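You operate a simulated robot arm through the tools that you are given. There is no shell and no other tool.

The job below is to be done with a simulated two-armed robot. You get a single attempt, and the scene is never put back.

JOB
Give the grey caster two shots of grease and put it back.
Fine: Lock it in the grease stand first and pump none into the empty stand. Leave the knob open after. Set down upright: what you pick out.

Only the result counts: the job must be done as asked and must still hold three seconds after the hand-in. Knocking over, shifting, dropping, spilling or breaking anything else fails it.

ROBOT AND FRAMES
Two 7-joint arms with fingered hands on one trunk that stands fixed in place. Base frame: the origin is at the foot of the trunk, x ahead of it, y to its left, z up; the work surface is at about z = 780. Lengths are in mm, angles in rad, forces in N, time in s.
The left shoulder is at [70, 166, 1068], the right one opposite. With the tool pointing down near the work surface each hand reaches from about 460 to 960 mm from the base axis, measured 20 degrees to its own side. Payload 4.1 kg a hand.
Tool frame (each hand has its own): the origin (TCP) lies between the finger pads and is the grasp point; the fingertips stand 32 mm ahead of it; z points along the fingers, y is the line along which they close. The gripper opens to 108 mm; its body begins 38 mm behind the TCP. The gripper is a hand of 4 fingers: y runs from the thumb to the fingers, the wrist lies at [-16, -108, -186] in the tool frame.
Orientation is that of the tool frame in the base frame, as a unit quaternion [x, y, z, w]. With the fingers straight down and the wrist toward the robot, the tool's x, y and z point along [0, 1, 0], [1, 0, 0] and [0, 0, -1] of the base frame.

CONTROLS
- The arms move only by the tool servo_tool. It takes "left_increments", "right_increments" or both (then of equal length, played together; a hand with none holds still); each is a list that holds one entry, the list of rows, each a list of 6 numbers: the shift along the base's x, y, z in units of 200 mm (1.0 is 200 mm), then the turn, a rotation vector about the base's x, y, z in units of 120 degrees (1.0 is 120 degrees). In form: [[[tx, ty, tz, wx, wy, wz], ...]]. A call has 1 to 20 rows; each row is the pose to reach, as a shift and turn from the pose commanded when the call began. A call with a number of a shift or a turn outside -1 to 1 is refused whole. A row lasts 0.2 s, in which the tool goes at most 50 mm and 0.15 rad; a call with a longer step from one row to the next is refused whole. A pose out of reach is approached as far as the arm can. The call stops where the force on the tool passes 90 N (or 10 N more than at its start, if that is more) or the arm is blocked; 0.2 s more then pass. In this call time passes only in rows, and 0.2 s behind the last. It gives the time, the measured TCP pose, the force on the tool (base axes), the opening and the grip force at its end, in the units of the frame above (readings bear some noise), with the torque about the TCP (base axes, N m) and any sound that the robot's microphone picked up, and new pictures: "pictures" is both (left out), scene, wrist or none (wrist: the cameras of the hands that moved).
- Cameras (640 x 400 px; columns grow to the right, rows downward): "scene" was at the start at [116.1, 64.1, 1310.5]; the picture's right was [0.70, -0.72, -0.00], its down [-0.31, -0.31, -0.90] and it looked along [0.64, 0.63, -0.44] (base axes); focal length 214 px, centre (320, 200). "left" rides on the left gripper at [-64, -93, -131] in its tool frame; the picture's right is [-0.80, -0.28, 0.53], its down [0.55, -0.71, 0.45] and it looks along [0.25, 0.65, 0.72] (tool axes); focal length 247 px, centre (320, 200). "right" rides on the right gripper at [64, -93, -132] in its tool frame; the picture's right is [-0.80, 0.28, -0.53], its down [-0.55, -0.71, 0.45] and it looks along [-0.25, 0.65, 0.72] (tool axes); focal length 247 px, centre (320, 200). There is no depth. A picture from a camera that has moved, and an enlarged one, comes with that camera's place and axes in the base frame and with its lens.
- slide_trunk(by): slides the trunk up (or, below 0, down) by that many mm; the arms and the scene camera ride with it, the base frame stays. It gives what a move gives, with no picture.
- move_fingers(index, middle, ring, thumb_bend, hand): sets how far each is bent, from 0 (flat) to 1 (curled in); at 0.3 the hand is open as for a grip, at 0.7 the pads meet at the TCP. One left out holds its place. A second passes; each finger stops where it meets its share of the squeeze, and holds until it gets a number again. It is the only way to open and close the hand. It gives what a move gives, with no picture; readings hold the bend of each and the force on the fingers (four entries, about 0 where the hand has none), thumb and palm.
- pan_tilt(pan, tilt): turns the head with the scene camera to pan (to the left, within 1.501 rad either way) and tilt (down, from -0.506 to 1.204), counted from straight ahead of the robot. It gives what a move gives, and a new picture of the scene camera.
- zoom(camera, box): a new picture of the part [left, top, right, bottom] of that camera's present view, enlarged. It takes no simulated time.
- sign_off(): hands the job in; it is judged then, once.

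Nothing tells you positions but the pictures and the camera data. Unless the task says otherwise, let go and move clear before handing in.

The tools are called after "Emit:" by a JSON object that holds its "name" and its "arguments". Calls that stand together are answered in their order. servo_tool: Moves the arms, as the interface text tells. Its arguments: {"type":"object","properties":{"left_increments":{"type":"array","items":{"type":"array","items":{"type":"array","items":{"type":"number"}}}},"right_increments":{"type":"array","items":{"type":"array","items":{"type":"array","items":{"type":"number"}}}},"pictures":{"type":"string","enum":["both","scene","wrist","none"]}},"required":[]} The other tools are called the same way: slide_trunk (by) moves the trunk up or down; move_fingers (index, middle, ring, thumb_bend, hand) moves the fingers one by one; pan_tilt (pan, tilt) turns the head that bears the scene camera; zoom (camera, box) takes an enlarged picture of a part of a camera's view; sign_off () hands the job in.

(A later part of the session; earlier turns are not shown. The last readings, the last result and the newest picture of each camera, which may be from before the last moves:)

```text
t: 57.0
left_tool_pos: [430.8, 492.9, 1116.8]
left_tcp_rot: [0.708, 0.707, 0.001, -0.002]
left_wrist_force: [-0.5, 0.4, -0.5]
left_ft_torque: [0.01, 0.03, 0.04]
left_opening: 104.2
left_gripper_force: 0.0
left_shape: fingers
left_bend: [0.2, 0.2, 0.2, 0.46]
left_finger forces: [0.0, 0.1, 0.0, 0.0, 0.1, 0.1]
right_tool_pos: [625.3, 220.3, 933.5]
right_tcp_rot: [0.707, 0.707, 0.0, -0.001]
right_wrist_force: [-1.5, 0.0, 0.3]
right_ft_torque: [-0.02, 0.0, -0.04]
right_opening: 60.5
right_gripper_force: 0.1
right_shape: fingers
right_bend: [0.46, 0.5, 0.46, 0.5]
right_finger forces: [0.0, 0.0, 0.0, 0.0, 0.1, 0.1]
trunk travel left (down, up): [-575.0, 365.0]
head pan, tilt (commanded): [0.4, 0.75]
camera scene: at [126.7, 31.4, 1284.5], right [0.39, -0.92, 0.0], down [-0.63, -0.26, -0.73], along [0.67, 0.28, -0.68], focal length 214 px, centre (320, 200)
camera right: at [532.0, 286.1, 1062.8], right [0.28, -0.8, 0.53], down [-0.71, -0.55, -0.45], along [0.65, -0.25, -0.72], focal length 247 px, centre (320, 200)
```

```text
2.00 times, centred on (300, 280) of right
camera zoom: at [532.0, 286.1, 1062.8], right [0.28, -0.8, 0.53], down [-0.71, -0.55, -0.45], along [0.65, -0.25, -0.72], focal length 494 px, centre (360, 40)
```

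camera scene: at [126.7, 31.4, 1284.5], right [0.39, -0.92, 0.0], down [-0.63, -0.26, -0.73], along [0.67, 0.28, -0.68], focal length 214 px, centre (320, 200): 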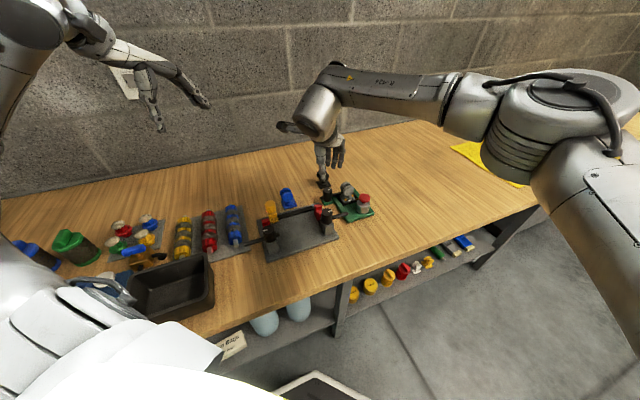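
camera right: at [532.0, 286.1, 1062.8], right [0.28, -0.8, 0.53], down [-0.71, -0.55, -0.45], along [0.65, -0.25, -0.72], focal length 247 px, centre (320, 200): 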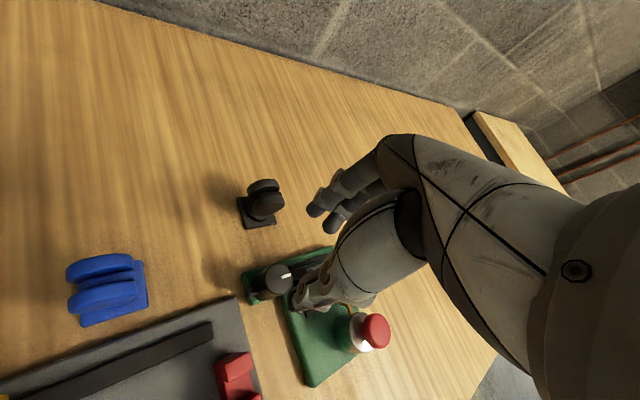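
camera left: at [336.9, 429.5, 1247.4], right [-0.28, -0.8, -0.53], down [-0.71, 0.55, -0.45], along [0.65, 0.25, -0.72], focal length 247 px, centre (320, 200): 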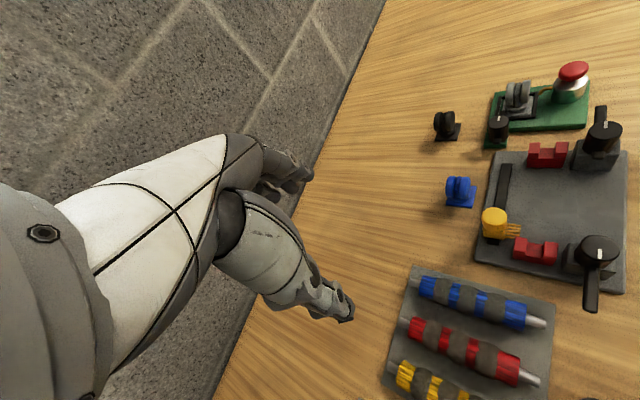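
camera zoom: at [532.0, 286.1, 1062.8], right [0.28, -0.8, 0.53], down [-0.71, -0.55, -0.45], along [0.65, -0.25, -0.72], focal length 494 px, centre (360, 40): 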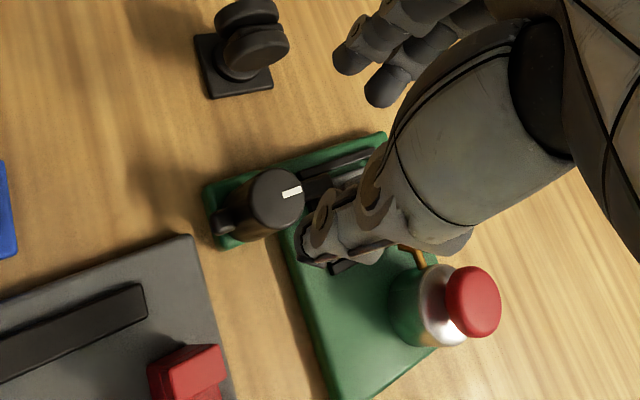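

The right hand hovers over the knob at yaw 0; my best estimate of the knob axis is (626, 215). I'll lower so the tips are just above the knob top and check the centring.

Emit:
{"name": "servo_tool", "arguments": {"right_increments": [[[0.005, -0.0035, -0.1, 0, 0, 0], [0.005, -0.0035, -0.2, 0, 0, 0], [0.005, -0.0035, -0.25, 0, 0, 0], [0.005, -0.0035, -0.25, 0, 0, 0]]], "pictures": "none"}}

Emit:
{"name": "zoom", "arguments": {"camera": "left", "box": [450, 60, 546, 140]}}

Emit:
{"name": "zoom", "arguments": {"camera": "scene", "box": [310, 150, 366, 205]}}

Emit:
{"name": "zoom", "arguments": {"camera": "right", "box": [240, 200, 380, 340]}}

```text
t: 58.0
left_tool_pos: [430.3, 494.9, 1116.7]
left_tcp_rot: [0.707, 0.708, 0.0, 0.001]
left_wrist_force: [-0.7, -0.1, 0.2]
left_ft_torque: [0.02, 0.0, 0.01]
left_opening: 104.4
left_gripper_force: 0.1
left_shape: fingers
left_bend: [0.2, 0.2, 0.2, 0.46]
left_finger forces: [0.0, 0.1, 0.0, 0.0, 0.0, 0.1]
right_tool_pos: [627.1, 220.7, 882.6]
right_tcp_rot: [0.708, 0.707, -0.001, 0.0]
right_wrist_force: [0.0, 0.2, -0.2]
right_ft_torque: [0.0, 0.03, 0.0]
right_opening: 60.8
right_gripper_force: 0.1
right_shape: fingers
right_bend: [0.46, 0.5, 0.46, 0.5]
right_finger forces: [0.0, 0.1, 0.0, 0.1, 0.0, 0.0]
trunk travel left (down, up): [-575.0, 365.0]
head pan, tilt (commanded): [0.4, 0.75]
```

```text
5.00 times, centred on (498, 100) of left
camera zoom: at [337.8, 428.7, 1247.3], right [-0.28, -0.8, -0.53], down [-0.71, 0.55, -0.45], along [0.65, 0.25, -0.72], focal length 1235 px, centre (-570, 700)
```

zoom: 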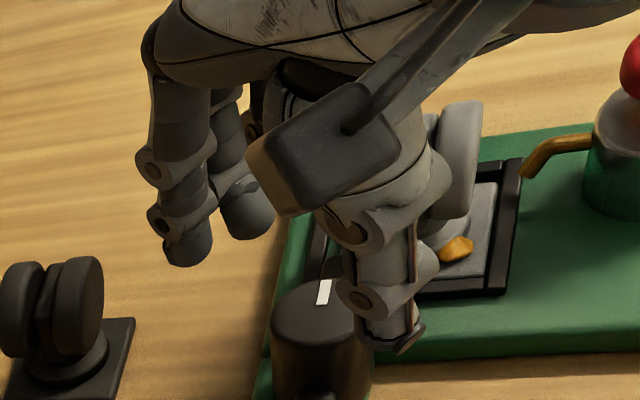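

```text
7.27 times, centred on (338, 178) of scene
camera zoom: at [126.7, 32.1, 1284.5], right [0.39, -0.92, 0.0], down [-0.63, -0.27, -0.73], along [0.67, 0.28, -0.68], focal length 1560 px, centre (189, 364)
```

zoom: 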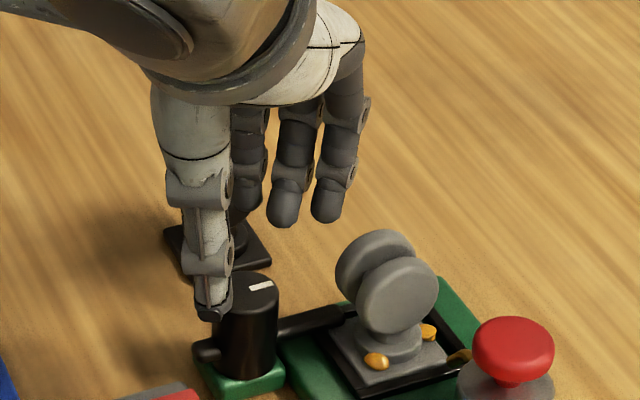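

```text
2.86 times, centred on (310, 270) of right
camera zoom: at [533.1, 286.3, 1013.2], right [0.28, -0.8, 0.53], down [-0.71, -0.55, -0.45], along [0.65, -0.25, -0.72], focal length 706 px, centre (349, 0)
```

zoom: 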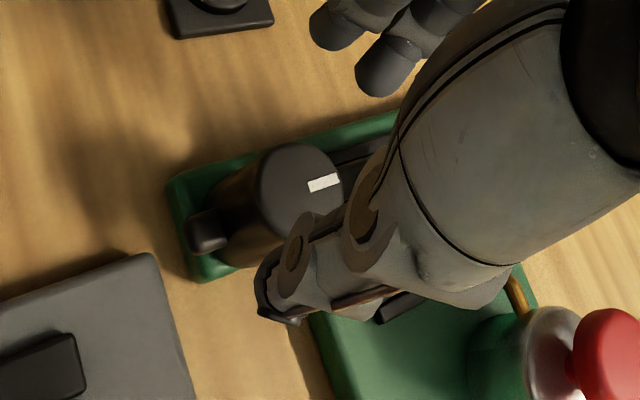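

The thumb actually faces midway between index and middle, so I'll centre the knob between those three. I'll shift 4.5 mm and lower the tips around the knob's upper cylinder, staying above the lever.

Emit:
{"name": "servo_tool", "arguments": {"right_increments": [[[0, -0.0225, -0.02, 0, 0, 0], [0, -0.0225, -0.08, 0, 0, 0], [0, -0.0225, -0.13, 0, 0, 0], [0, -0.0225, -0.165, 0, 0, 0]]], "pictures": "none"}}

Emit:
{"name": "zoom", "arguments": {"camera": "left", "box": [460, 60, 540, 140]}}

Emit:
{"name": "zoom", "arguments": {"camera": "scene", "box": [314, 155, 362, 205]}}

Emit:
{"name": "zoom", "arguments": {"camera": "right", "box": [240, 180, 380, 320]}}

```text
t: 59.0
left_tool_pos: [430.5, 493.3, 1116.1]
left_tcp_rot: [0.707, 0.708, 0.0, 0.0]
left_wrist_force: [-0.4, 0.3, -0.5]
left_ft_torque: [0.04, 0.05, -0.01]
left_opening: 104.4
left_gripper_force: 0.1
left_shape: fingers
left_bend: [0.2, 0.2, 0.2, 0.46]
left_finger forces: [0.0, 0.0, 0.1, 0.0, 0.0, 0.0]
right_tool_pos: [625.6, 217.1, 847.6]
right_tcp_rot: [0.707, 0.707, 0.0, 0.0]
right_wrist_force: [0.1, -0.7, -0.5]
right_ft_torque: [-0.02, 0.01, 0.0]
right_opening: 60.7
right_gripper_force: 0.1
right_shape: fingers
right_bend: [0.46, 0.5, 0.46, 0.5]
right_finger forces: [0.0, 0.1, 0.0, 0.0, 0.0, 0.1]
trunk travel left (down, up): [-575.0, 365.0]
head pan, tilt (commanded): [0.4, 0.75]
```

```text
5.00 times, centred on (500, 100) of left
camera zoom: at [337.9, 428.8, 1247.2], right [-0.28, -0.8, -0.53], down [-0.71, 0.55, -0.45], along [0.65, 0.25, -0.72], focal length 1235 px, centre (-580, 700)
```

zoom: 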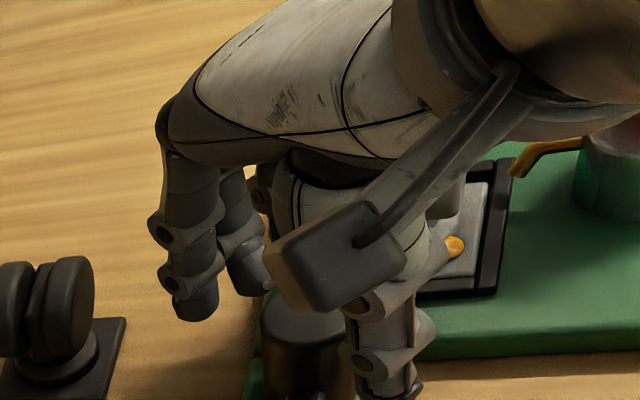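

```text
8.00 times, centred on (338, 180) of scene
camera zoom: at [126.9, 32.3, 1284.5], right [0.39, -0.92, 0.0], down [-0.63, -0.27, -0.73], along [0.67, 0.28, -0.68], focal length 1716 px, centre (176, 360)
```

zoom: 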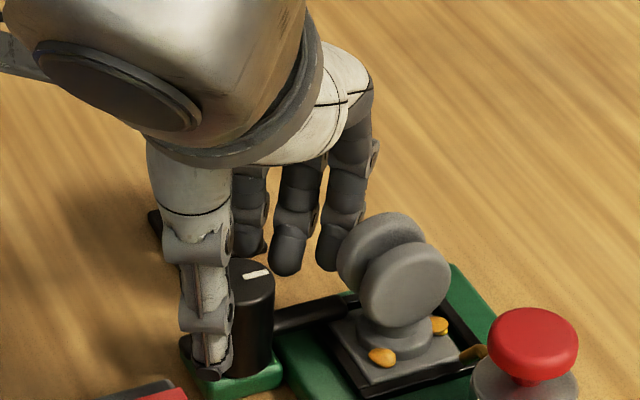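

```text
2.86 times, centred on (310, 250) of right
camera zoom: at [533.3, 282.0, 979.1], right [0.28, -0.8, 0.53], down [-0.71, -0.55, -0.45], along [0.65, -0.25, -0.72], focal length 706 px, centre (349, 57)
```

zoom: 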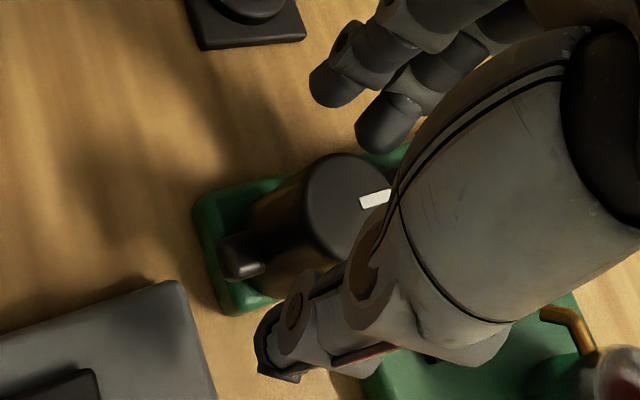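

The thumb and fingers surround the knob's upper part. I'll close thumb, index and middle gently in steps and watch the individual forces.

Emit:
{"name": "move_fingers", "arguments": {"hand": "right", "index": 0.59, "middle": 0.59, "thumb_bend": 0.59}}

Emit:
{"name": "zoom", "arguments": {"camera": "scene", "box": [314, 155, 362, 205]}}

Emit:
{"name": "zoom", "arguments": {"camera": "right", "box": [240, 180, 380, 320]}}

```text
t: 60.0
left_tool_pos: [430.0, 493.2, 1116.0]
left_tcp_rot: [0.707, 0.707, 0.0, 0.0]
left_wrist_force: [0.8, 0.2, 0.1]
left_ft_torque: [0.01, 0.0, -0.01]
left_opening: 104.0
left_gripper_force: 0.0
left_shape: fingers
left_bend: [0.2, 0.2, 0.2, 0.46]
left_finger forces: [0.0, 0.0, 0.1, 0.0, 0.0, 0.0]
right_tool_pos: [626.0, 217.1, 849.4]
right_tcp_rot: [0.708, 0.707, 0.0, 0.001]
right_wrist_force: [-1.4, 0.1, -0.6]
right_ft_torque: [-0.02, 0.02, 0.0]
right_opening: 33.9
right_gripper_force: 1.1
right_shape: fingers
right_bend: [0.59, 0.59, 0.46, 0.58]
right_finger forces: [0.0, 0.0, 0.0, 0.1, 0.9, 0.1]
trunk travel left (down, up): [-575.0, 365.0]
head pan, tilt (commanded): [0.4, 0.75]
```

```text
8.00 times, centred on (338, 180) of scene
camera zoom: at [126.7, 32.3, 1284.5], right [0.39, -0.92, 0.0], down [-0.63, -0.27, -0.73], along [0.67, 0.28, -0.68], focal length 1716 px, centre (176, 360)
```

zoom: 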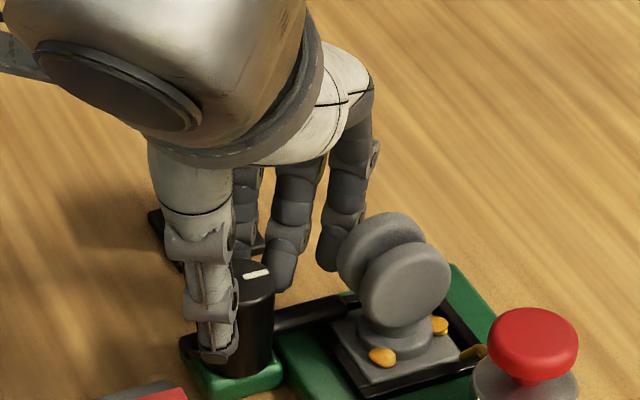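

```text
2.86 times, centred on (310, 250) of right
camera zoom: at [533.3, 281.9, 979.1], right [0.28, -0.8, 0.53], down [-0.71, -0.55, -0.45], along [0.65, -0.25, -0.72], focal length 706 px, centre (349, 57)
```

zoom: 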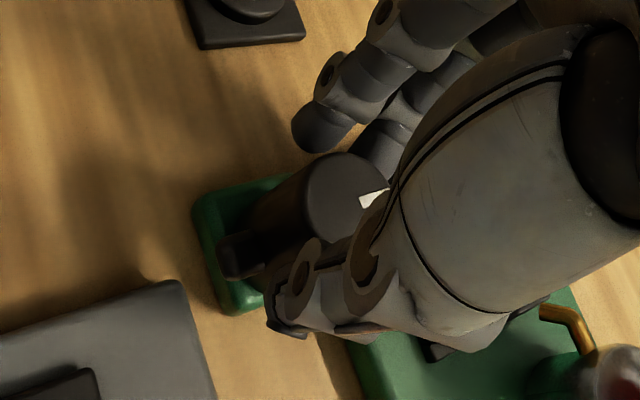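

The thumb touches lightly first. I'll close index and middle onto the other side.

Emit:
{"name": "move_fingers", "arguments": {"hand": "right", "index": 0.64, "middle": 0.64}}

Emit:
{"name": "zoom", "arguments": {"camera": "right", "box": [240, 180, 380, 320]}}

```text
t: 61.0
left_tool_pos: [430.9, 493.3, 1115.7]
left_tcp_rot: [0.708, 0.707, 0.0, 0.0]
left_wrist_force: [0.3, 0.3, 1.0]
left_ft_torque: [0.01, -0.02, -0.04]
left_opening: 104.3
left_gripper_force: 0.0
left_shape: fingers
left_bend: [0.2, 0.2, 0.2, 0.46]
left_finger forces: [0.0, 0.0, 0.0, 0.0, 0.1, 0.1]
right_tool_pos: [627.3, 215.9, 849.0]
right_tcp_rot: [0.708, 0.707, 0.0, 0.0]
right_wrist_force: [0.0, 0.3, 0.4]
right_ft_torque: [0.02, -0.05, 0.01]
right_opening: 27.5
right_gripper_force: 1.5
right_shape: fingers
right_bend: [0.64, 0.63, 0.46, 0.58]
right_finger forces: [0.3, 1.1, 0.0, 0.0, 1.2, 0.1]
trunk travel left (down, up): [-575.0, 365.0]
head pan, tilt (commanded): [0.4, 0.75]
```

```text
2.86 times, centred on (310, 250) of right
camera zoom: at [533.5, 281.9, 979.1], right [0.28, -0.8, 0.53], down [-0.71, -0.55, -0.45], along [0.65, -0.25, -0.72], focal length 706 px, centre (349, 57)
```

zoom: 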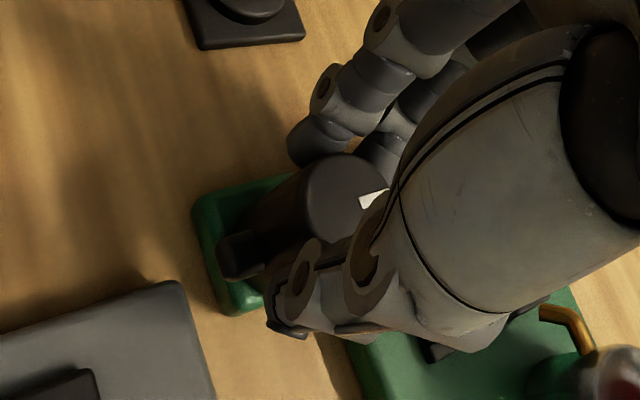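

All three are touching lightly and balanced. I'll firm the grip to a few newtons before twisting.

Emit:
{"name": "move_fingers", "arguments": {"hand": "right", "index": 0.69, "middle": 0.67, "thumb_bend": 0.63}}

```text
t: 62.0
left_tool_pos: [431.0, 493.4, 1116.6]
left_tcp_rot: [0.707, 0.707, 0.001, 0.0]
left_wrist_force: [-0.1, 0.6, 0.4]
left_ft_torque: [0.0, 0.02, -0.05]
left_opening: 104.1
left_gripper_force: 0.0
left_shape: fingers
left_bend: [0.2, 0.2, 0.2, 0.46]
left_finger forces: [0.0, 0.0, 0.0, 0.0, 0.0, 0.0]
right_tool_pos: [625.8, 215.8, 848.0]
right_tcp_rot: [0.708, 0.707, 0.0, 0.001]
right_wrist_force: [2.2, -0.2, 0.3]
right_ft_torque: [-0.02, -0.07, 0.03]
right_opening: 25.1
right_gripper_force: 5.2
right_shape: fingers
right_bend: [0.65, 0.64, 0.46, 0.59]
right_finger forces: [2.8, 3.2, 0.0, 0.0, 3.7, 0.1]
trunk travel left (down, up): [-575.0, 365.0]
head pan, tilt (commanded): [0.4, 0.75]
```

Grip is about 5 N and balanced. I'll twist the hand 30° counter-clockwise about the knob axis and check that the lever follows.

Emit:
{"name": "servo_tool", "arguments": {"right_increments": [[[-0.001, 0.0016, 0, 0, 0, 0.0625], [-0.0021, 0.003, 0, 0, 0, 0.125], [-0.0035, 0.0043, 0, 0, 0, 0.1875], [-0.0049, 0.0054, 0, 0, 0, 0.25]]], "pictures": "none"}}

Emit:
{"name": "zoom", "arguments": {"camera": "scene", "box": [314, 155, 362, 205]}}

Emit:
{"name": "zoom", "arguments": {"camera": "left", "box": [440, 60, 540, 150]}}

Emit:
{"name": "zoom", "arguments": {"camera": "right", "box": [220, 180, 380, 340]}}

```text
t: 63.0
left_tool_pos: [430.7, 492.6, 1116.9]
left_tcp_rot: [0.706, 0.708, 0.001, 0.001]
left_wrist_force: [0.7, 0.3, 0.0]
left_ft_torque: [-0.02, -0.05, 0.01]
left_opening: 104.3
left_gripper_force: 0.0
left_shape: fingers
left_bend: [0.2, 0.2, 0.2, 0.46]
left_finger forces: [0.1, 0.1, 0.1, 0.0, 0.0, 0.0]
right_tool_pos: [625.1, 218.5, 849.4]
right_tcp_rot: [0.499, 0.867, -0.001, 0.0]
right_wrist_force: [3.0, 2.2, 3.5]
right_ft_torque: [0.04, -0.13, -0.02]
right_opening: 24.8
right_gripper_force: 6.0
right_shape: fingers
right_bend: [0.65, 0.64, 0.46, 0.59]
right_finger forces: [3.1, 4.1, 0.0, 0.0, 3.9, 0.1]
trunk travel left (down, up): [-575.0, 365.0]
head pan, tilt (commanded): [0.4, 0.75]
```

```text
8.00 times, centred on (338, 180) of scene
camera zoom: at [127.1, 32.1, 1284.5], right [0.39, -0.92, 0.0], down [-0.63, -0.27, -0.73], along [0.67, 0.28, -0.68], focal length 1716 px, centre (176, 360)
```

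zoom: 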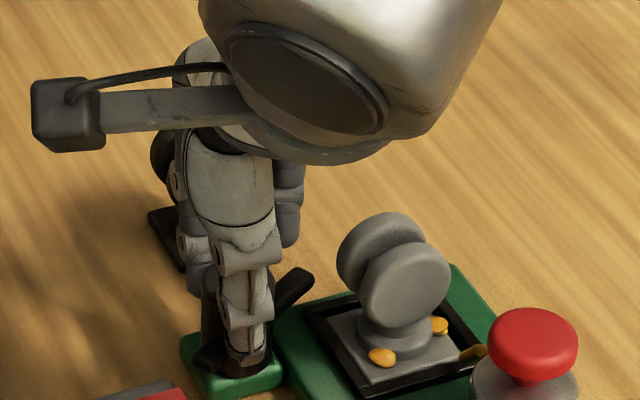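

```text
4.44 times, centred on (490, 105) of left
camera zoom: at [338.0, 428.7, 1247.3], right [-0.28, -0.8, -0.53], down [-0.71, 0.55, -0.45], along [0.65, 0.25, -0.72], focal length 1098 px, centre (-436, 622)
```

zoom: 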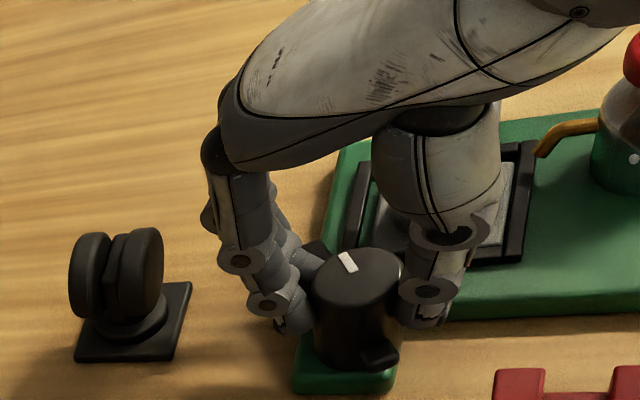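

```text
2.50 times, centred on (300, 260) of right
camera zoom: at [512.2, 227.7, 978.5], right [0.64, -0.55, 0.53], down [-0.34, -0.83, -0.45], along [0.69, 0.11, -0.72], focal length 617 px, centre (370, 50)
```

zoom: 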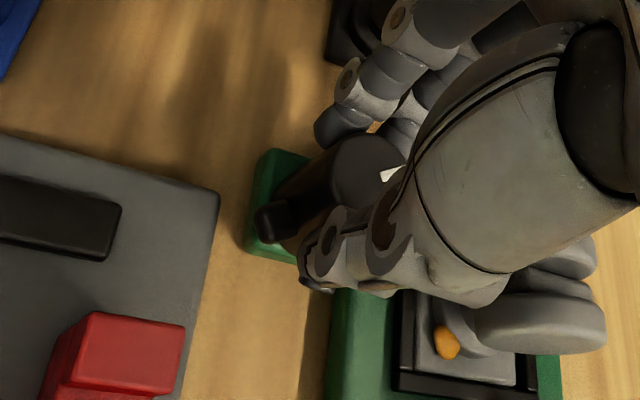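

The lever followed the 30° twist. I'll continue another 30°.

Emit:
{"name": "servo_tool", "arguments": {"right_increments": [[[-0.0016, 0.0009, 0, 0, 0, 0.0625], [-0.0033, 0.0016, 0, 0, 0, 0.125], [-0.0051, 0.002, 0, 0, 0, 0.1875], [-0.007, 0.0022, 0, 0, 0, 0.25]]], "pictures": "none"}}

Emit:
{"name": "zoom", "arguments": {"camera": "scene", "box": [310, 150, 366, 205]}}

Emit:
{"name": "zoom", "arguments": {"camera": "left", "box": [440, 60, 540, 150]}}

```text
t: 64.0
left_tool_pos: [430.3, 493.6, 1115.3]
left_tcp_rot: [0.706, 0.708, 0.0, -0.001]
left_wrist_force: [0.7, 0.1, -0.7]
left_ft_torque: [-0.02, -0.01, -0.01]
left_opening: 104.2
left_gripper_force: 0.1
left_shape: fingers
left_bend: [0.2, 0.2, 0.2, 0.46]
left_finger forces: [0.0, 0.0, 0.0, 0.0, 0.0, 0.1]
right_tool_pos: [623.9, 217.6, 848.1]
right_tcp_rot: [0.29, 0.957, 0.0, 0.0]
right_wrist_force: [2.5, 2.3, 2.7]
right_ft_torque: [0.08, -0.12, -0.01]
right_opening: 24.7
right_gripper_force: 5.7
right_shape: fingers
right_bend: [0.65, 0.64, 0.46, 0.59]
right_finger forces: [3.3, 4.1, 0.0, 0.0, 4.0, 0.0]
right hand out of reach, approached as far as the arm can: row 4
trunk travel left (down, up): [-575.0, 365.0]
head pan, tilt (commanded): [0.4, 0.75]
```

```text
7.27 times, centred on (338, 178) of scene
camera zoom: at [126.7, 32.7, 1284.5], right [0.39, -0.92, 0.0], down [-0.63, -0.27, -0.73], along [0.67, 0.28, -0.68], focal length 1560 px, centre (189, 364)
```

zoom: 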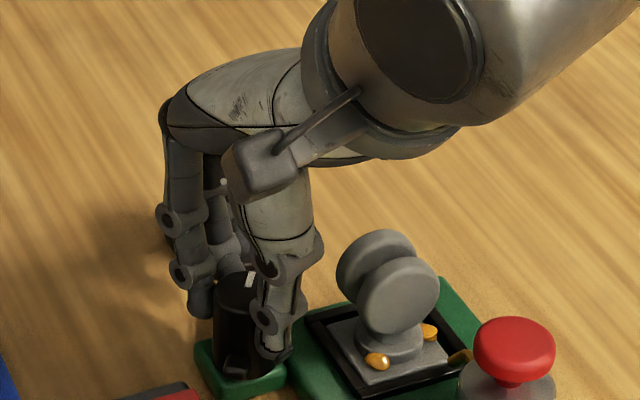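

```text
4.44 times, centred on (490, 105) of left
camera zoom: at [337.7, 429.3, 1247.1], right [-0.28, -0.8, -0.53], down [-0.71, 0.55, -0.45], along [0.65, 0.25, -0.72], focal length 1098 px, centre (-436, 622)
```

zoom: 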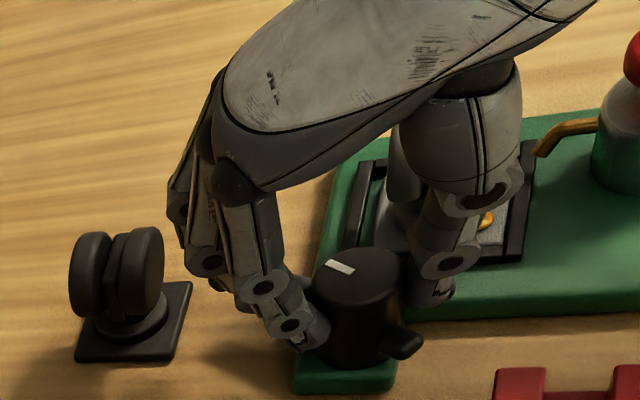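

The arm reached its yaw limit at about 56°, with the lever about two thirds of the way back. I'll open the fingers, turn the hand back 45°, and take a fresh grip.

Emit:
{"name": "move_fingers", "arguments": {"hand": "right", "index": 0.52, "middle": 0.52, "thumb_bend": 0.5}}

Emit:
{"name": "servo_tool", "arguments": {"right_increments": [[[0.0013, -0.0008, 0, 0, 0, -0.0625], [0.0028, -0.0016, 0, 0, 0, -0.125], [0.0044, -0.0024, 0, 0, 0, -0.1875], [0.006, -0.0033, 0, 0, 0, -0.25], [0.0077, -0.0042, 0, 0, 0, -0.3125], [0.0094, -0.0052, 0, 0, 0, -0.375]]], "pictures": "none"}}

Emit:
{"name": "zoom", "arguments": {"camera": "scene", "box": [310, 150, 366, 205]}}

Emit:
{"name": "zoom", "arguments": {"camera": "left", "box": [440, 60, 540, 150]}}

Emit:
{"name": "zoom", "arguments": {"camera": "right", "box": [220, 180, 380, 340]}}

```text
t: 65.0
left_tool_pos: [430.3, 492.6, 1115.8]
left_tcp_rot: [0.707, 0.707, 0.0, 0.0]
left_wrist_force: [0.1, -0.1, 0.1]
left_ft_torque: [0.03, 0.02, 0.01]
left_opening: 104.3
left_gripper_force: 0.1
left_shape: fingers
left_bend: [0.2, 0.2, 0.2, 0.46]
left_finger forces: [0.1, 0.0, 0.0, 0.1, 0.0, 0.0]
right_tool_pos: [624.5, 217.5, 848.5]
right_tcp_rot: [0.29, 0.957, 0.0, 0.001]
right_wrist_force: [0.4, 0.1, 0.1]
right_ft_torque: [0.0, -0.03, 0.0]
right_opening: 52.4
right_gripper_force: 0.0
right_shape: fingers
right_bend: [0.52, 0.52, 0.46, 0.5]
right_finger forces: [0.0, 0.0, 0.0, 0.0, 0.1, 0.1]
trunk travel left (down, up): [-575.0, 365.0]
head pan, tilt (commanded): [0.4, 0.75]
```

```text
t: 66.5
left_tool_pos: [430.0, 494.2, 1115.9]
left_tcp_rot: [0.707, 0.708, 0.0, 0.0]
left_wrist_force: [0.1, -0.2, -0.3]
left_ft_torque: [0.01, -0.01, 0.01]
left_opening: 104.4
left_gripper_force: 0.0
left_shape: fingers
left_bend: [0.2, 0.2, 0.2, 0.46]
left_finger forces: [0.0, 0.1, 0.0, 0.0, 0.0, 0.0]
right_tool_pos: [625.8, 216.9, 848.9]
right_tcp_rot: [0.635, 0.772, 0.0, 0.0]
right_wrist_force: [0.2, 0.0, -0.4]
right_ft_torque: [0.0, -0.01, 0.02]
right_opening: 52.5
right_gripper_force: 0.1
right_shape: fingers
right_bend: [0.52, 0.52, 0.46, 0.5]
right_finger forces: [0.0, 0.0, 0.0, 0.0, 0.0, 0.0]
trunk travel left (down, up): [-575.0, 365.0]
head pan, tilt (commanded): [0.4, 0.75]
```

```text
7.27 times, centred on (338, 178) of scene
camera zoom: at [126.5, 32.8, 1284.5], right [0.39, -0.92, 0.0], down [-0.63, -0.27, -0.73], along [0.67, 0.28, -0.68], focal length 1560 px, centre (189, 364)
```

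zoom: 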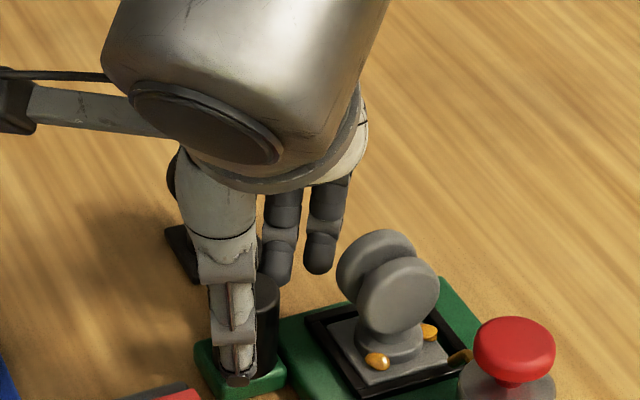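

```text
4.44 times, centred on (490, 105) of left
camera zoom: at [337.6, 429.4, 1247.1], right [-0.28, -0.8, -0.53], down [-0.71, 0.55, -0.45], along [0.65, 0.25, -0.72], focal length 1098 px, centre (-436, 622)
```

zoom: 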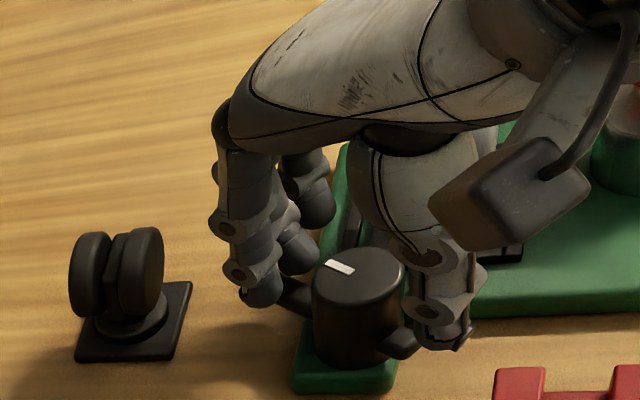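

```text
2.50 times, centred on (300, 260) of right
camera zoom: at [521.6, 262.7, 978.7], right [0.43, -0.73, 0.53], down [-0.59, -0.67, -0.45], along [0.69, -0.12, -0.72], focal length 617 px, centre (370, 50)
```

zoom: 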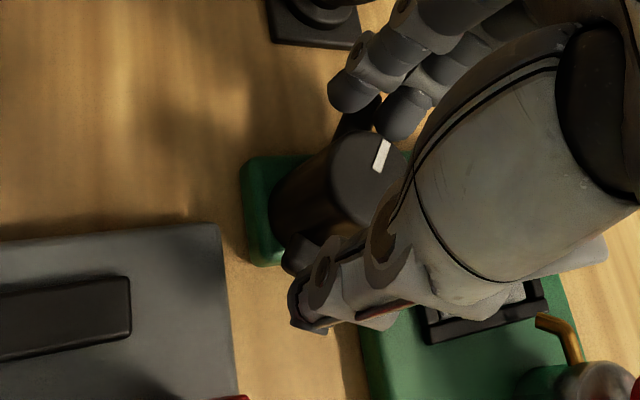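

The knob held its angle. I'll regrip it gently, then firm up.

Emit:
{"name": "move_fingers", "arguments": {"hand": "right", "index": 0.64, "middle": 0.63, "thumb_bend": 0.58}}

Emit:
{"name": "move_fingers", "arguments": {"hand": "right", "index": 0.69, "middle": 0.67, "thumb_bend": 0.63}}

```text
t: 67.5
left_tool_pos: [429.9, 493.5, 1115.3]
left_tcp_rot: [0.707, 0.707, 0.0, 0.0]
left_wrist_force: [-0.6, 1.2, -0.6]
left_ft_torque: [0.02, 0.01, 0.0]
left_opening: 104.0
left_gripper_force: 0.1
left_shape: fingers
left_bend: [0.2, 0.2, 0.2, 0.46]
left_finger forces: [0.2, 0.1, 0.0, 0.0, 0.0, 0.0]
right_tool_pos: [625.9, 216.8, 848.4]
right_tcp_rot: [0.634, 0.773, 0.0, 0.0]
right_wrist_force: [1.1, 0.4, 1.2]
right_ft_torque: [-0.01, -0.02, 0.02]
right_opening: 29.3
right_gripper_force: 1.0
right_shape: fingers
right_bend: [0.63, 0.62, 0.46, 0.57]
right_finger forces: [0.7, 0.7, 0.0, 0.0, 0.0, 0.0]
trunk travel left (down, up): [-575.0, 365.0]
head pan, tilt (commanded): [0.4, 0.75]
```

```text
t: 68.5
left_tool_pos: [431.4, 492.9, 1115.7]
left_tcp_rot: [0.707, 0.707, -0.001, 0.0]
left_wrist_force: [0.0, -0.2, 1.0]
left_ft_torque: [0.02, -0.02, -0.01]
left_opening: 104.1
left_gripper_force: 0.1
left_shape: fingers
left_bend: [0.2, 0.2, 0.2, 0.46]
left_finger forces: [0.0, 0.0, 0.0, 0.0, 0.0, 0.0]
right_tool_pos: [625.6, 214.9, 848.4]
right_tcp_rot: [0.635, 0.773, 0.0, 0.0]
right_wrist_force: [4.0, 0.0, 0.7]
right_ft_torque: [0.04, -0.11, -0.01]
right_opening: 25.5
right_gripper_force: 5.8
right_shape: fingers
right_bend: [0.64, 0.64, 0.46, 0.59]
right_finger forces: [3.5, 3.2, 0.1, 0.0, 3.5, 0.1]
trunk travel left (down, up): [-575.0, 365.0]
head pan, tilt (commanded): [0.4, 0.75]
```

The grip is good again. I'll twist another 30° and check the lever against its original open position.

Emit:
{"name": "servo_tool", "arguments": {"right_increments": [[[-0.0013, 0.0013, 0, 0, 0, 0.0625], [-0.0027, 0.0026, 0, 0, 0, 0.125], [-0.0042, 0.0035, 0, 0, 0, 0.1875], [-0.0059, 0.0044, 0, 0, 0, 0.25]]], "pictures": "none"}}

Emit:
{"name": "zoom", "arguments": {"camera": "left", "box": [440, 60, 540, 150]}}

Emit:
{"name": "zoom", "arguments": {"camera": "right", "box": [220, 180, 380, 340]}}

```text
t: 69.5
left_tool_pos: [430.0, 491.6, 1116.5]
left_tcp_rot: [0.707, 0.707, 0.0, -0.001]
left_wrist_force: [-0.5, 0.1, -0.3]
left_ft_torque: [-0.04, -0.01, 0.0]
left_opening: 104.3
left_gripper_force: 0.0
left_shape: fingers
left_bend: [0.2, 0.2, 0.2, 0.46]
left_finger forces: [0.1, 0.0, 0.1, 0.0, 0.1, 0.0]
right_tool_pos: [624.4, 217.8, 847.2]
right_tcp_rot: [0.413, 0.911, -0.001, 0.0]
right_wrist_force: [5.3, -1.3, 2.3]
right_ft_torque: [-0.05, -0.14, -0.03]
right_opening: 25.2
right_gripper_force: 6.0
right_shape: fingers
right_bend: [0.64, 0.64, 0.46, 0.59]
right_finger forces: [3.1, 4.3, 0.0, 0.1, 4.0, 0.0]
trunk travel left (down, up): [-575.0, 365.0]
head pan, tilt (commanded): [0.4, 0.75]
```

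```text
4.44 times, centred on (490, 105) of left
camera zoom: at [338.6, 428.2, 1247.3], right [-0.28, -0.8, -0.53], down [-0.71, 0.55, -0.45], along [0.65, 0.25, -0.72], focal length 1098 px, centre (-436, 622)
```

zoom: 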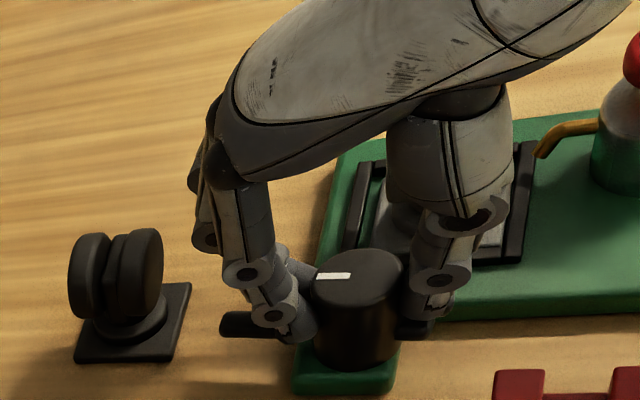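

```text
2.50 times, centred on (300, 260) of right
camera zoom: at [512.2, 205.2, 978.3], right [0.74, -0.41, 0.53], down [-0.17, -0.88, -0.45], along [0.65, 0.24, -0.72], focal length 617 px, centre (370, 50)
```

zoom: 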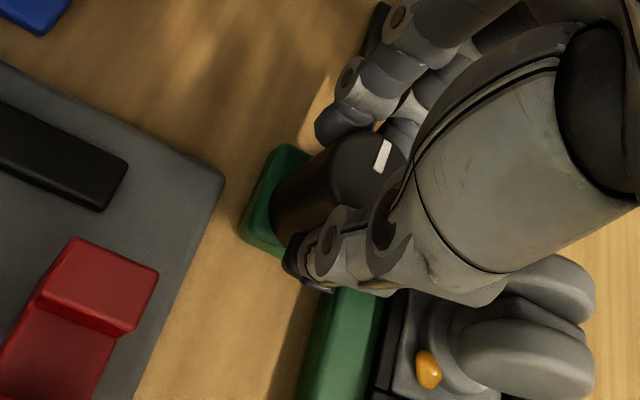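

The lever and mark look nearly back at the original open position. I'll give it a final 9° to bring it fully to its stop.

Emit:
{"name": "servo_tool", "arguments": {"right_increments": [[[-0.0009, 0.0004, 0, 0, 0, 0.04], [-0.0018, 0.0006, 0, 0, 0, 0.075]]], "pictures": "none"}}

Emit:
{"name": "zoom", "arguments": {"camera": "left", "box": [440, 60, 540, 150]}}

```text
t: 70.0
left_tool_pos: [430.8, 493.3, 1116.2]
left_tcp_rot: [0.707, 0.707, 0.0, 0.0]
left_wrist_force: [-0.8, -0.2, 0.0]
left_ft_torque: [-0.02, 0.0, -0.01]
left_opening: 104.6
left_gripper_force: 0.0
left_shape: fingers
left_bend: [0.2, 0.2, 0.2, 0.46]
left_finger forces: [0.1, 0.0, 0.1, 0.1, 0.0, 0.0]
right_tool_pos: [624.1, 217.8, 847.1]
right_tcp_rot: [0.339, 0.941, 0.0, 0.0]
right_wrist_force: [4.1, 1.0, 0.4]
right_ft_torque: [-0.01, -0.1, -0.06]
right_opening: 25.5
right_gripper_force: 6.0
right_shape: fingers
right_bend: [0.65, 0.64, 0.46, 0.59]
right_finger forces: [2.8, 5.0, 0.0, 0.0, 4.0, 0.0]
trunk travel left (down, up): [-575.0, 365.0]
head pan, tilt (commanded): [0.4, 0.75]
```

```text
4.44 times, centred on (490, 105) of left
camera zoom: at [338.3, 428.8, 1247.1], right [-0.28, -0.8, -0.53], down [-0.71, 0.55, -0.45], along [0.65, 0.25, -0.72], focal length 1098 px, centre (-436, 622)
```

zoom: 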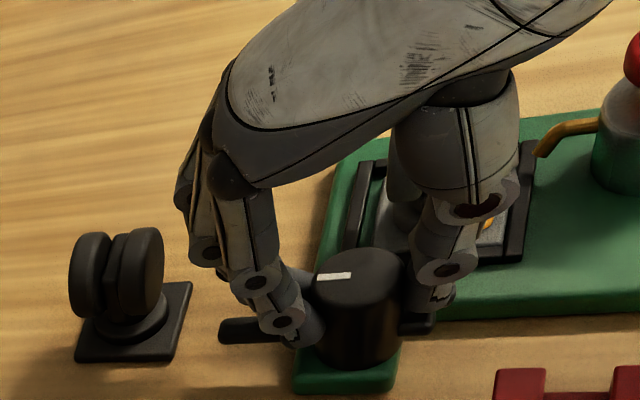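

The mark barely moved and the torque rose, so the knob is at its open stop. I'll release and lift straight up to compare with the starting picture.

Emit:
{"name": "move_fingers", "arguments": {"hand": "right", "index": 0.5, "middle": 0.5, "thumb_bend": 0.48}}

Emit:
{"name": "servo_tool", "arguments": {"right_increments": [[[0, 0, 0.06, 0, 0, 0], [0, 0, 0.15, 0, 0, 0], [0, 0, 0.3, 0, 0, 0], [0, 0, 0.45, 0, 0, 0], [0, 0, 0.53, 0, 0, 0]]], "pictures": "none"}}

Emit:
{"name": "zoom", "arguments": {"camera": "left", "box": [430, 60, 590, 160]}}

Emit:
{"name": "zoom", "arguments": {"camera": "scene", "box": [312, 165, 392, 215]}}

Emit:
{"name": "zoom", "arguments": {"camera": "right", "box": [180, 160, 380, 360]}}

```text
t: 71.0
left_tool_pos: [430.2, 492.8, 1116.2]
left_tcp_rot: [0.707, 0.707, 0.0, 0.0]
left_wrist_force: [-0.1, -0.5, 0.0]
left_ft_torque: [0.05, -0.01, 0.0]
left_opening: 104.3
left_gripper_force: 0.0
left_shape: fingers
left_bend: [0.2, 0.2, 0.2, 0.46]
left_finger forces: [0.0, 0.0, 0.1, 0.0, 0.0, 0.1]
right_tool_pos: [624.3, 217.6, 848.2]
right_tcp_rot: [0.34, 0.94, 0.0, 0.0]
right_wrist_force: [0.6, 0.1, -0.2]
right_ft_torque: [-0.02, -0.02, -0.02]
right_opening: 57.7
right_gripper_force: 0.0
right_shape: fingers
right_bend: [0.5, 0.5, 0.46, 0.48]
right_finger forces: [0.1, 0.1, 0.0, 0.1, 0.0, 0.0]
trunk travel left (down, up): [-575.0, 365.0]
head pan, tilt (commanded): [0.4, 0.75]
```

```text
t: 72.2
left_tool_pos: [430.1, 493.5, 1116.1]
left_tcp_rot: [0.708, 0.707, 0.0, 0.001]
left_wrist_force: [0.8, -0.5, -0.9]
left_ft_torque: [0.0, 0.0, 0.0]
left_opening: 104.3
left_gripper_force: 0.1
left_shape: fingers
left_bend: [0.2, 0.2, 0.2, 0.46]
left_finger forces: [0.0, 0.0, 0.1, 0.0, 0.1, 0.0]
right_tool_pos: [623.7, 219.3, 953.8]
right_tcp_rot: [0.34, 0.94, 0.001, -0.001]
right_wrist_force: [0.7, 1.0, 0.3]
right_ft_torque: [0.02, -0.01, 0.0]
right_opening: 57.7
right_gripper_force: 0.2
right_shape: fingers
right_bend: [0.5, 0.5, 0.46, 0.48]
right_finger forces: [0.0, 0.0, 0.0, 0.0, 0.0, 0.0]
trunk travel left (down, up): [-575.0, 365.0]
head pan, tilt (commanded): [0.4, 0.75]
```

```text
4.00 times, centred on (510, 110) of left
camera zoom: at [337.7, 428.8, 1247.2], right [-0.28, -0.8, -0.53], down [-0.71, 0.55, -0.45], along [0.65, 0.25, -0.72], focal length 988 px, centre (-440, 560)
```

zoom: 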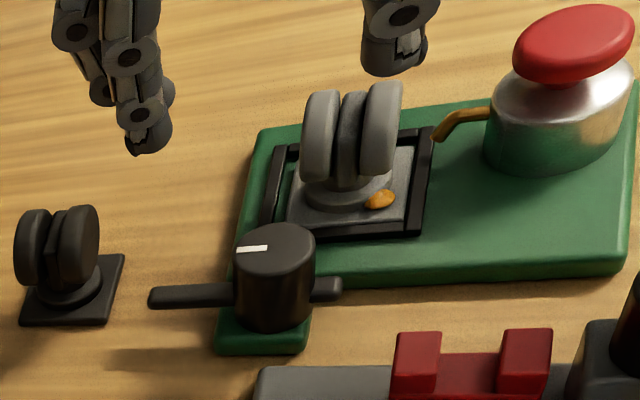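

```text
8.00 times, centred on (352, 190) of scene
camera zoom: at [126.7, 32.3, 1284.5], right [0.39, -0.92, 0.0], down [-0.63, -0.27, -0.73], along [0.67, 0.28, -0.68], focal length 1716 px, centre (64, 280)
```

zoom: 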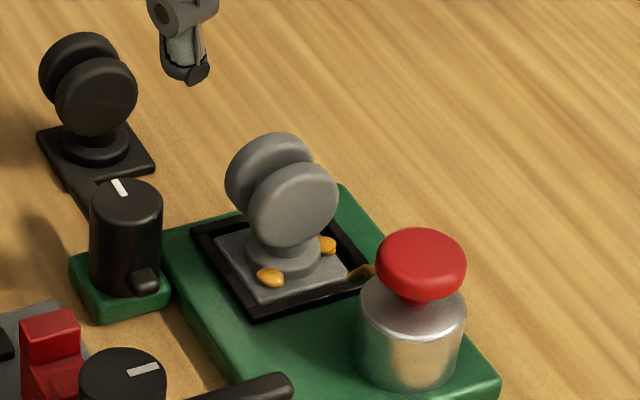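

```text
2.00 times, centred on (280, 260) of right
camera zoom: at [514.5, 189.3, 1084.2], right [0.79, -0.29, 0.53], down [-0.03, -0.89, -0.45], along [0.61, 0.34, -0.72], focal length 494 px, centre (400, 80)
```

zoom: 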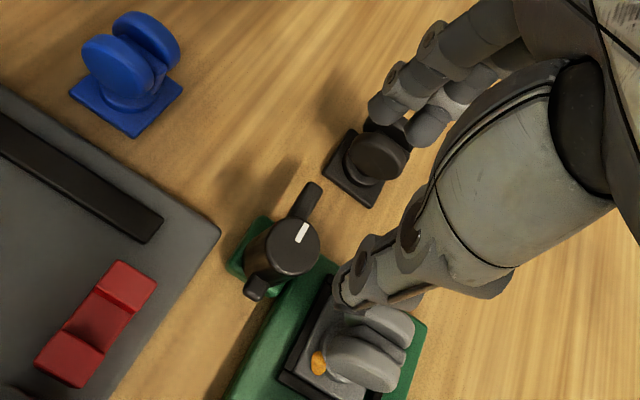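

The knob is exactly as it was at the start, open, and the stand is unchanged with two blobs on the caster. Now I'll move the right hand over the caster with a better-centred grip (index and middle against thumb) and check alignment.

Emit:
{"name": "move_fingers", "arguments": {"hand": "right", "index": 0.47, "middle": 0.47, "ring": 0.42, "thumb_bend": 0.47}}

Emit:
{"name": "servo_tool", "arguments": {"right_increments": [[[0.035, -0.07, 0, 0, 0, -0.01], [0.07, -0.145, 0, 0, 0, -0.02], [0.105, -0.22, -0.02, 0, 0, -0.03], [0.138, -0.2895, -0.05, 0, 0, -0.0396], [0.138, -0.2895, -0.2, 0, 0, -0.0396], [0.138, -0.2895, -0.3, 0, 0, -0.0396], [0.138, -0.2895, -0.3, 0, 0, -0.0396]]], "pictures": "none"}}

Emit:
{"name": "zoom", "arguments": {"camera": "left", "box": [470, 20, 598, 120]}}

Emit:
{"name": "zoom", "arguments": {"camera": "scene", "box": [322, 150, 386, 210]}}

Emit:
{"name": "zoom", "arguments": {"camera": "right", "box": [220, 200, 380, 360]}}

```text
t: 73.2
left_tool_pos: [431.5, 494.0, 1116.0]
left_tcp_rot: [0.708, 0.707, -0.001, 0.0]
left_wrist_force: [0.2, 0.1, -0.6]
left_ft_torque: [0.02, 0.0, 0.03]
left_opening: 103.9
left_gripper_force: 0.1
left_shape: fingers
left_bend: [0.2, 0.2, 0.2, 0.46]
left_finger forces: [0.1, 0.0, 0.1, 0.1, 0.0, 0.0]
right_tool_pos: [624.4, 218.2, 953.2]
right_tcp_rot: [0.341, 0.94, 0.0, 0.0]
right_wrist_force: [0.6, -0.2, 0.2]
right_ft_torque: [0.0, 0.02, -0.01]
right_opening: 63.3
right_gripper_force: 0.0
right_shape: fingers
right_bend: [0.47, 0.47, 0.42, 0.47]
right_finger forces: [0.1, 0.0, 0.0, 0.0, 0.0, 0.0]
trunk travel left (down, up): [-575.0, 365.0]
head pan, tilt (commanded): [0.4, 0.75]
```

```text
t: 74.8
left_tool_pos: [430.2, 493.2, 1115.6]
left_tcp_rot: [0.707, 0.707, 0.0, 0.001]
left_wrist_force: [-0.1, 0.0, 0.1]
left_ft_torque: [0.0, 0.01, 0.01]
left_opening: 104.2
left_gripper_force: 0.0
left_shape: fingers
left_bend: [0.2, 0.2, 0.2, 0.46]
left_finger forces: [0.1, 0.0, 0.0, 0.0, 0.0, 0.0]
right_tool_pos: [649.4, 159.8, 893.0]
right_tcp_rot: [0.379, 0.925, 0.0, -0.001]
right_wrist_force: [0.0, 0.0, -0.5]
right_ft_torque: [-0.01, 0.0, 0.03]
right_opening: 63.0
right_gripper_force: 0.1
right_shape: fingers
right_bend: [0.47, 0.47, 0.42, 0.47]
right_finger forces: [0.0, 0.0, 0.0, 0.1, 0.0, 0.0]
trunk travel left (down, up): [-575.0, 365.0]
head pan, tilt (commanded): [0.4, 0.75]
```

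```text
4.00 times, centred on (534, 70) of left
camera zoom: at [337.8, 428.8, 1247.3], right [-0.28, -0.8, -0.53], down [-0.71, 0.55, -0.45], along [0.65, 0.25, -0.72], focal length 988 px, centre (-536, 720)
```

zoom: 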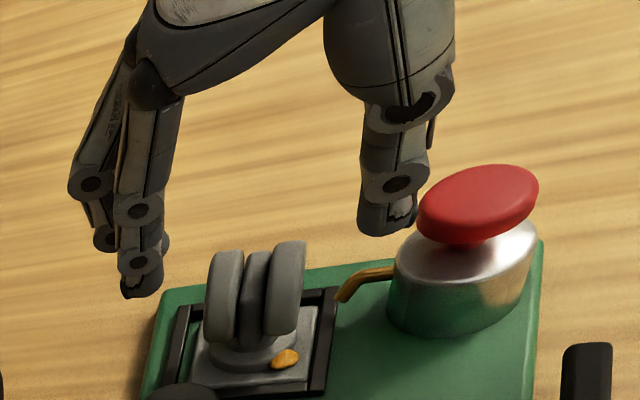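

```text
6.67 times, centred on (354, 180) of scene
camera zoom: at [126.7, 32.3, 1284.5], right [0.39, -0.92, 0.0], down [-0.63, -0.27, -0.73], along [0.67, 0.28, -0.68], focal length 1430 px, centre (93, 333)
```

zoom: 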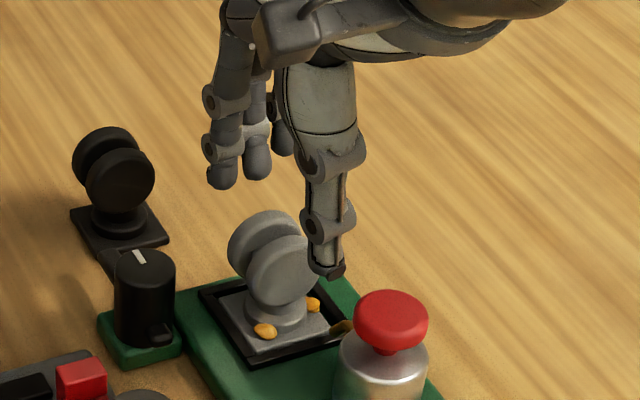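

```text
2.50 times, centred on (300, 280) of right
camera zoom: at [539.4, 139.1, 1023.6], right [0.77, -0.36, 0.53], down [-0.1, -0.89, -0.45], along [0.63, 0.29, -0.72], focal length 617 px, centre (370, 0)
```

zoom: 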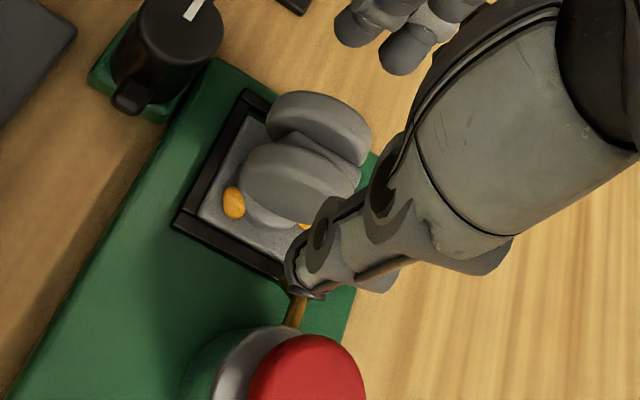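

The thumb and fingers straddle the wheels evenly. I'll shift 2.5 mm away from the nozzle so thumb and middle face each other at the wheel centre, then lower to gripping height.

Emit:
{"name": "servo_tool", "arguments": {"right_increments": [[[-0.009, 0.009, -0.05, 0, 0, 0], [-0.009, 0.009, -0.12, 0, 0, 0], [-0.009, 0.009, -0.17, 0, 0, 0]]], "pictures": "none"}}

Emit:
{"name": "zoom", "arguments": {"camera": "left", "box": [480, 40, 580, 120]}}

Emit:
{"name": "zoom", "arguments": {"camera": "scene", "box": [330, 160, 378, 208]}}

Emit:
{"name": "zoom", "arguments": {"camera": "right", "box": [220, 200, 360, 340]}}

```text
t: 75.7
left_tool_pos: [430.6, 492.5, 1116.0]
left_tcp_rot: [0.707, 0.707, -0.001, 0.0]
left_wrist_force: [-0.3, -0.4, -0.3]
left_ft_torque: [-0.01, 0.03, 0.01]
left_opening: 104.1
left_gripper_force: 0.1
left_shape: fingers
left_bend: [0.2, 0.2, 0.2, 0.46]
left_finger forces: [0.1, 0.0, 0.0, 0.1, 0.1, 0.0]
right_tool_pos: [649.7, 161.9, 859.9]
right_tcp_rot: [0.379, 0.926, -0.001, 0.0]
right_wrist_force: [0.0, -0.4, -0.3]
right_ft_torque: [0.01, 0.03, 0.01]
right_opening: 63.3
right_gripper_force: 0.0
right_shape: fingers
right_bend: [0.47, 0.47, 0.42, 0.47]
right_finger forces: [0.1, 0.0, 0.1, 0.0, 0.0, 0.1]
trunk travel left (down, up): [-575.0, 365.0]
head pan, tilt (commanded): [0.4, 0.75]
```

```text
5.00 times, centred on (530, 80) of left
camera zoom: at [338.0, 428.8, 1247.2], right [-0.28, -0.8, -0.53], down [-0.71, 0.55, -0.45], along [0.65, 0.25, -0.72], focal length 1235 px, centre (-730, 800)
```

zoom: 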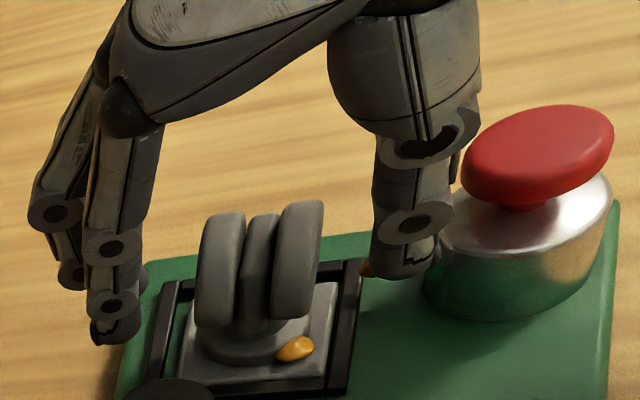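

```text
8.33 times, centred on (354, 184) of scene
camera zoom: at [126.9, 32.3, 1284.5], right [0.39, -0.92, 0.0], down [-0.63, -0.27, -0.73], along [0.67, 0.28, -0.68], focal length 1787 px, centre (37, 333)
```

zoom: 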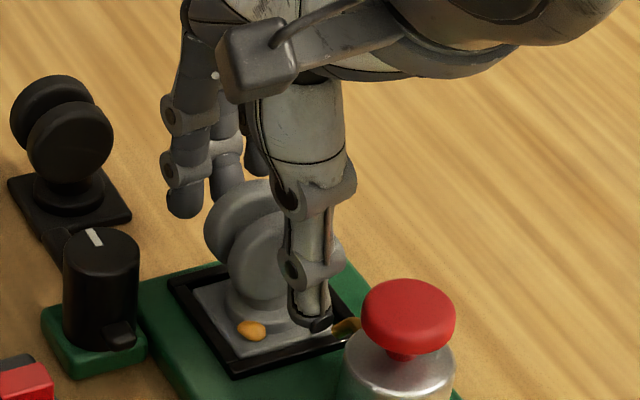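

```text
2.86 times, centred on (290, 270) of right
camera zoom: at [538.3, 142.0, 990.9], right [0.77, -0.36, 0.53], down [-0.1, -0.89, -0.45], along [0.63, 0.29, -0.72], focal length 706 px, centre (406, 0)
```

zoom: 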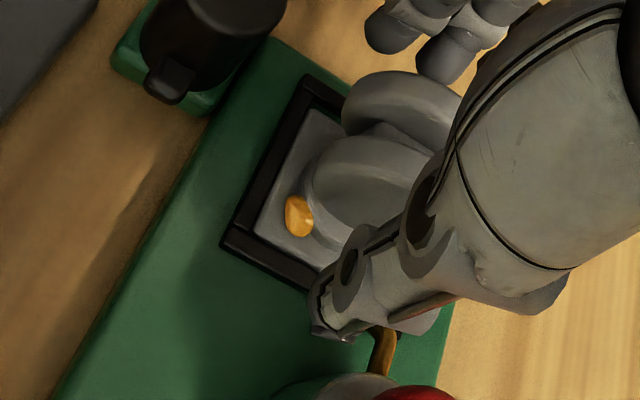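

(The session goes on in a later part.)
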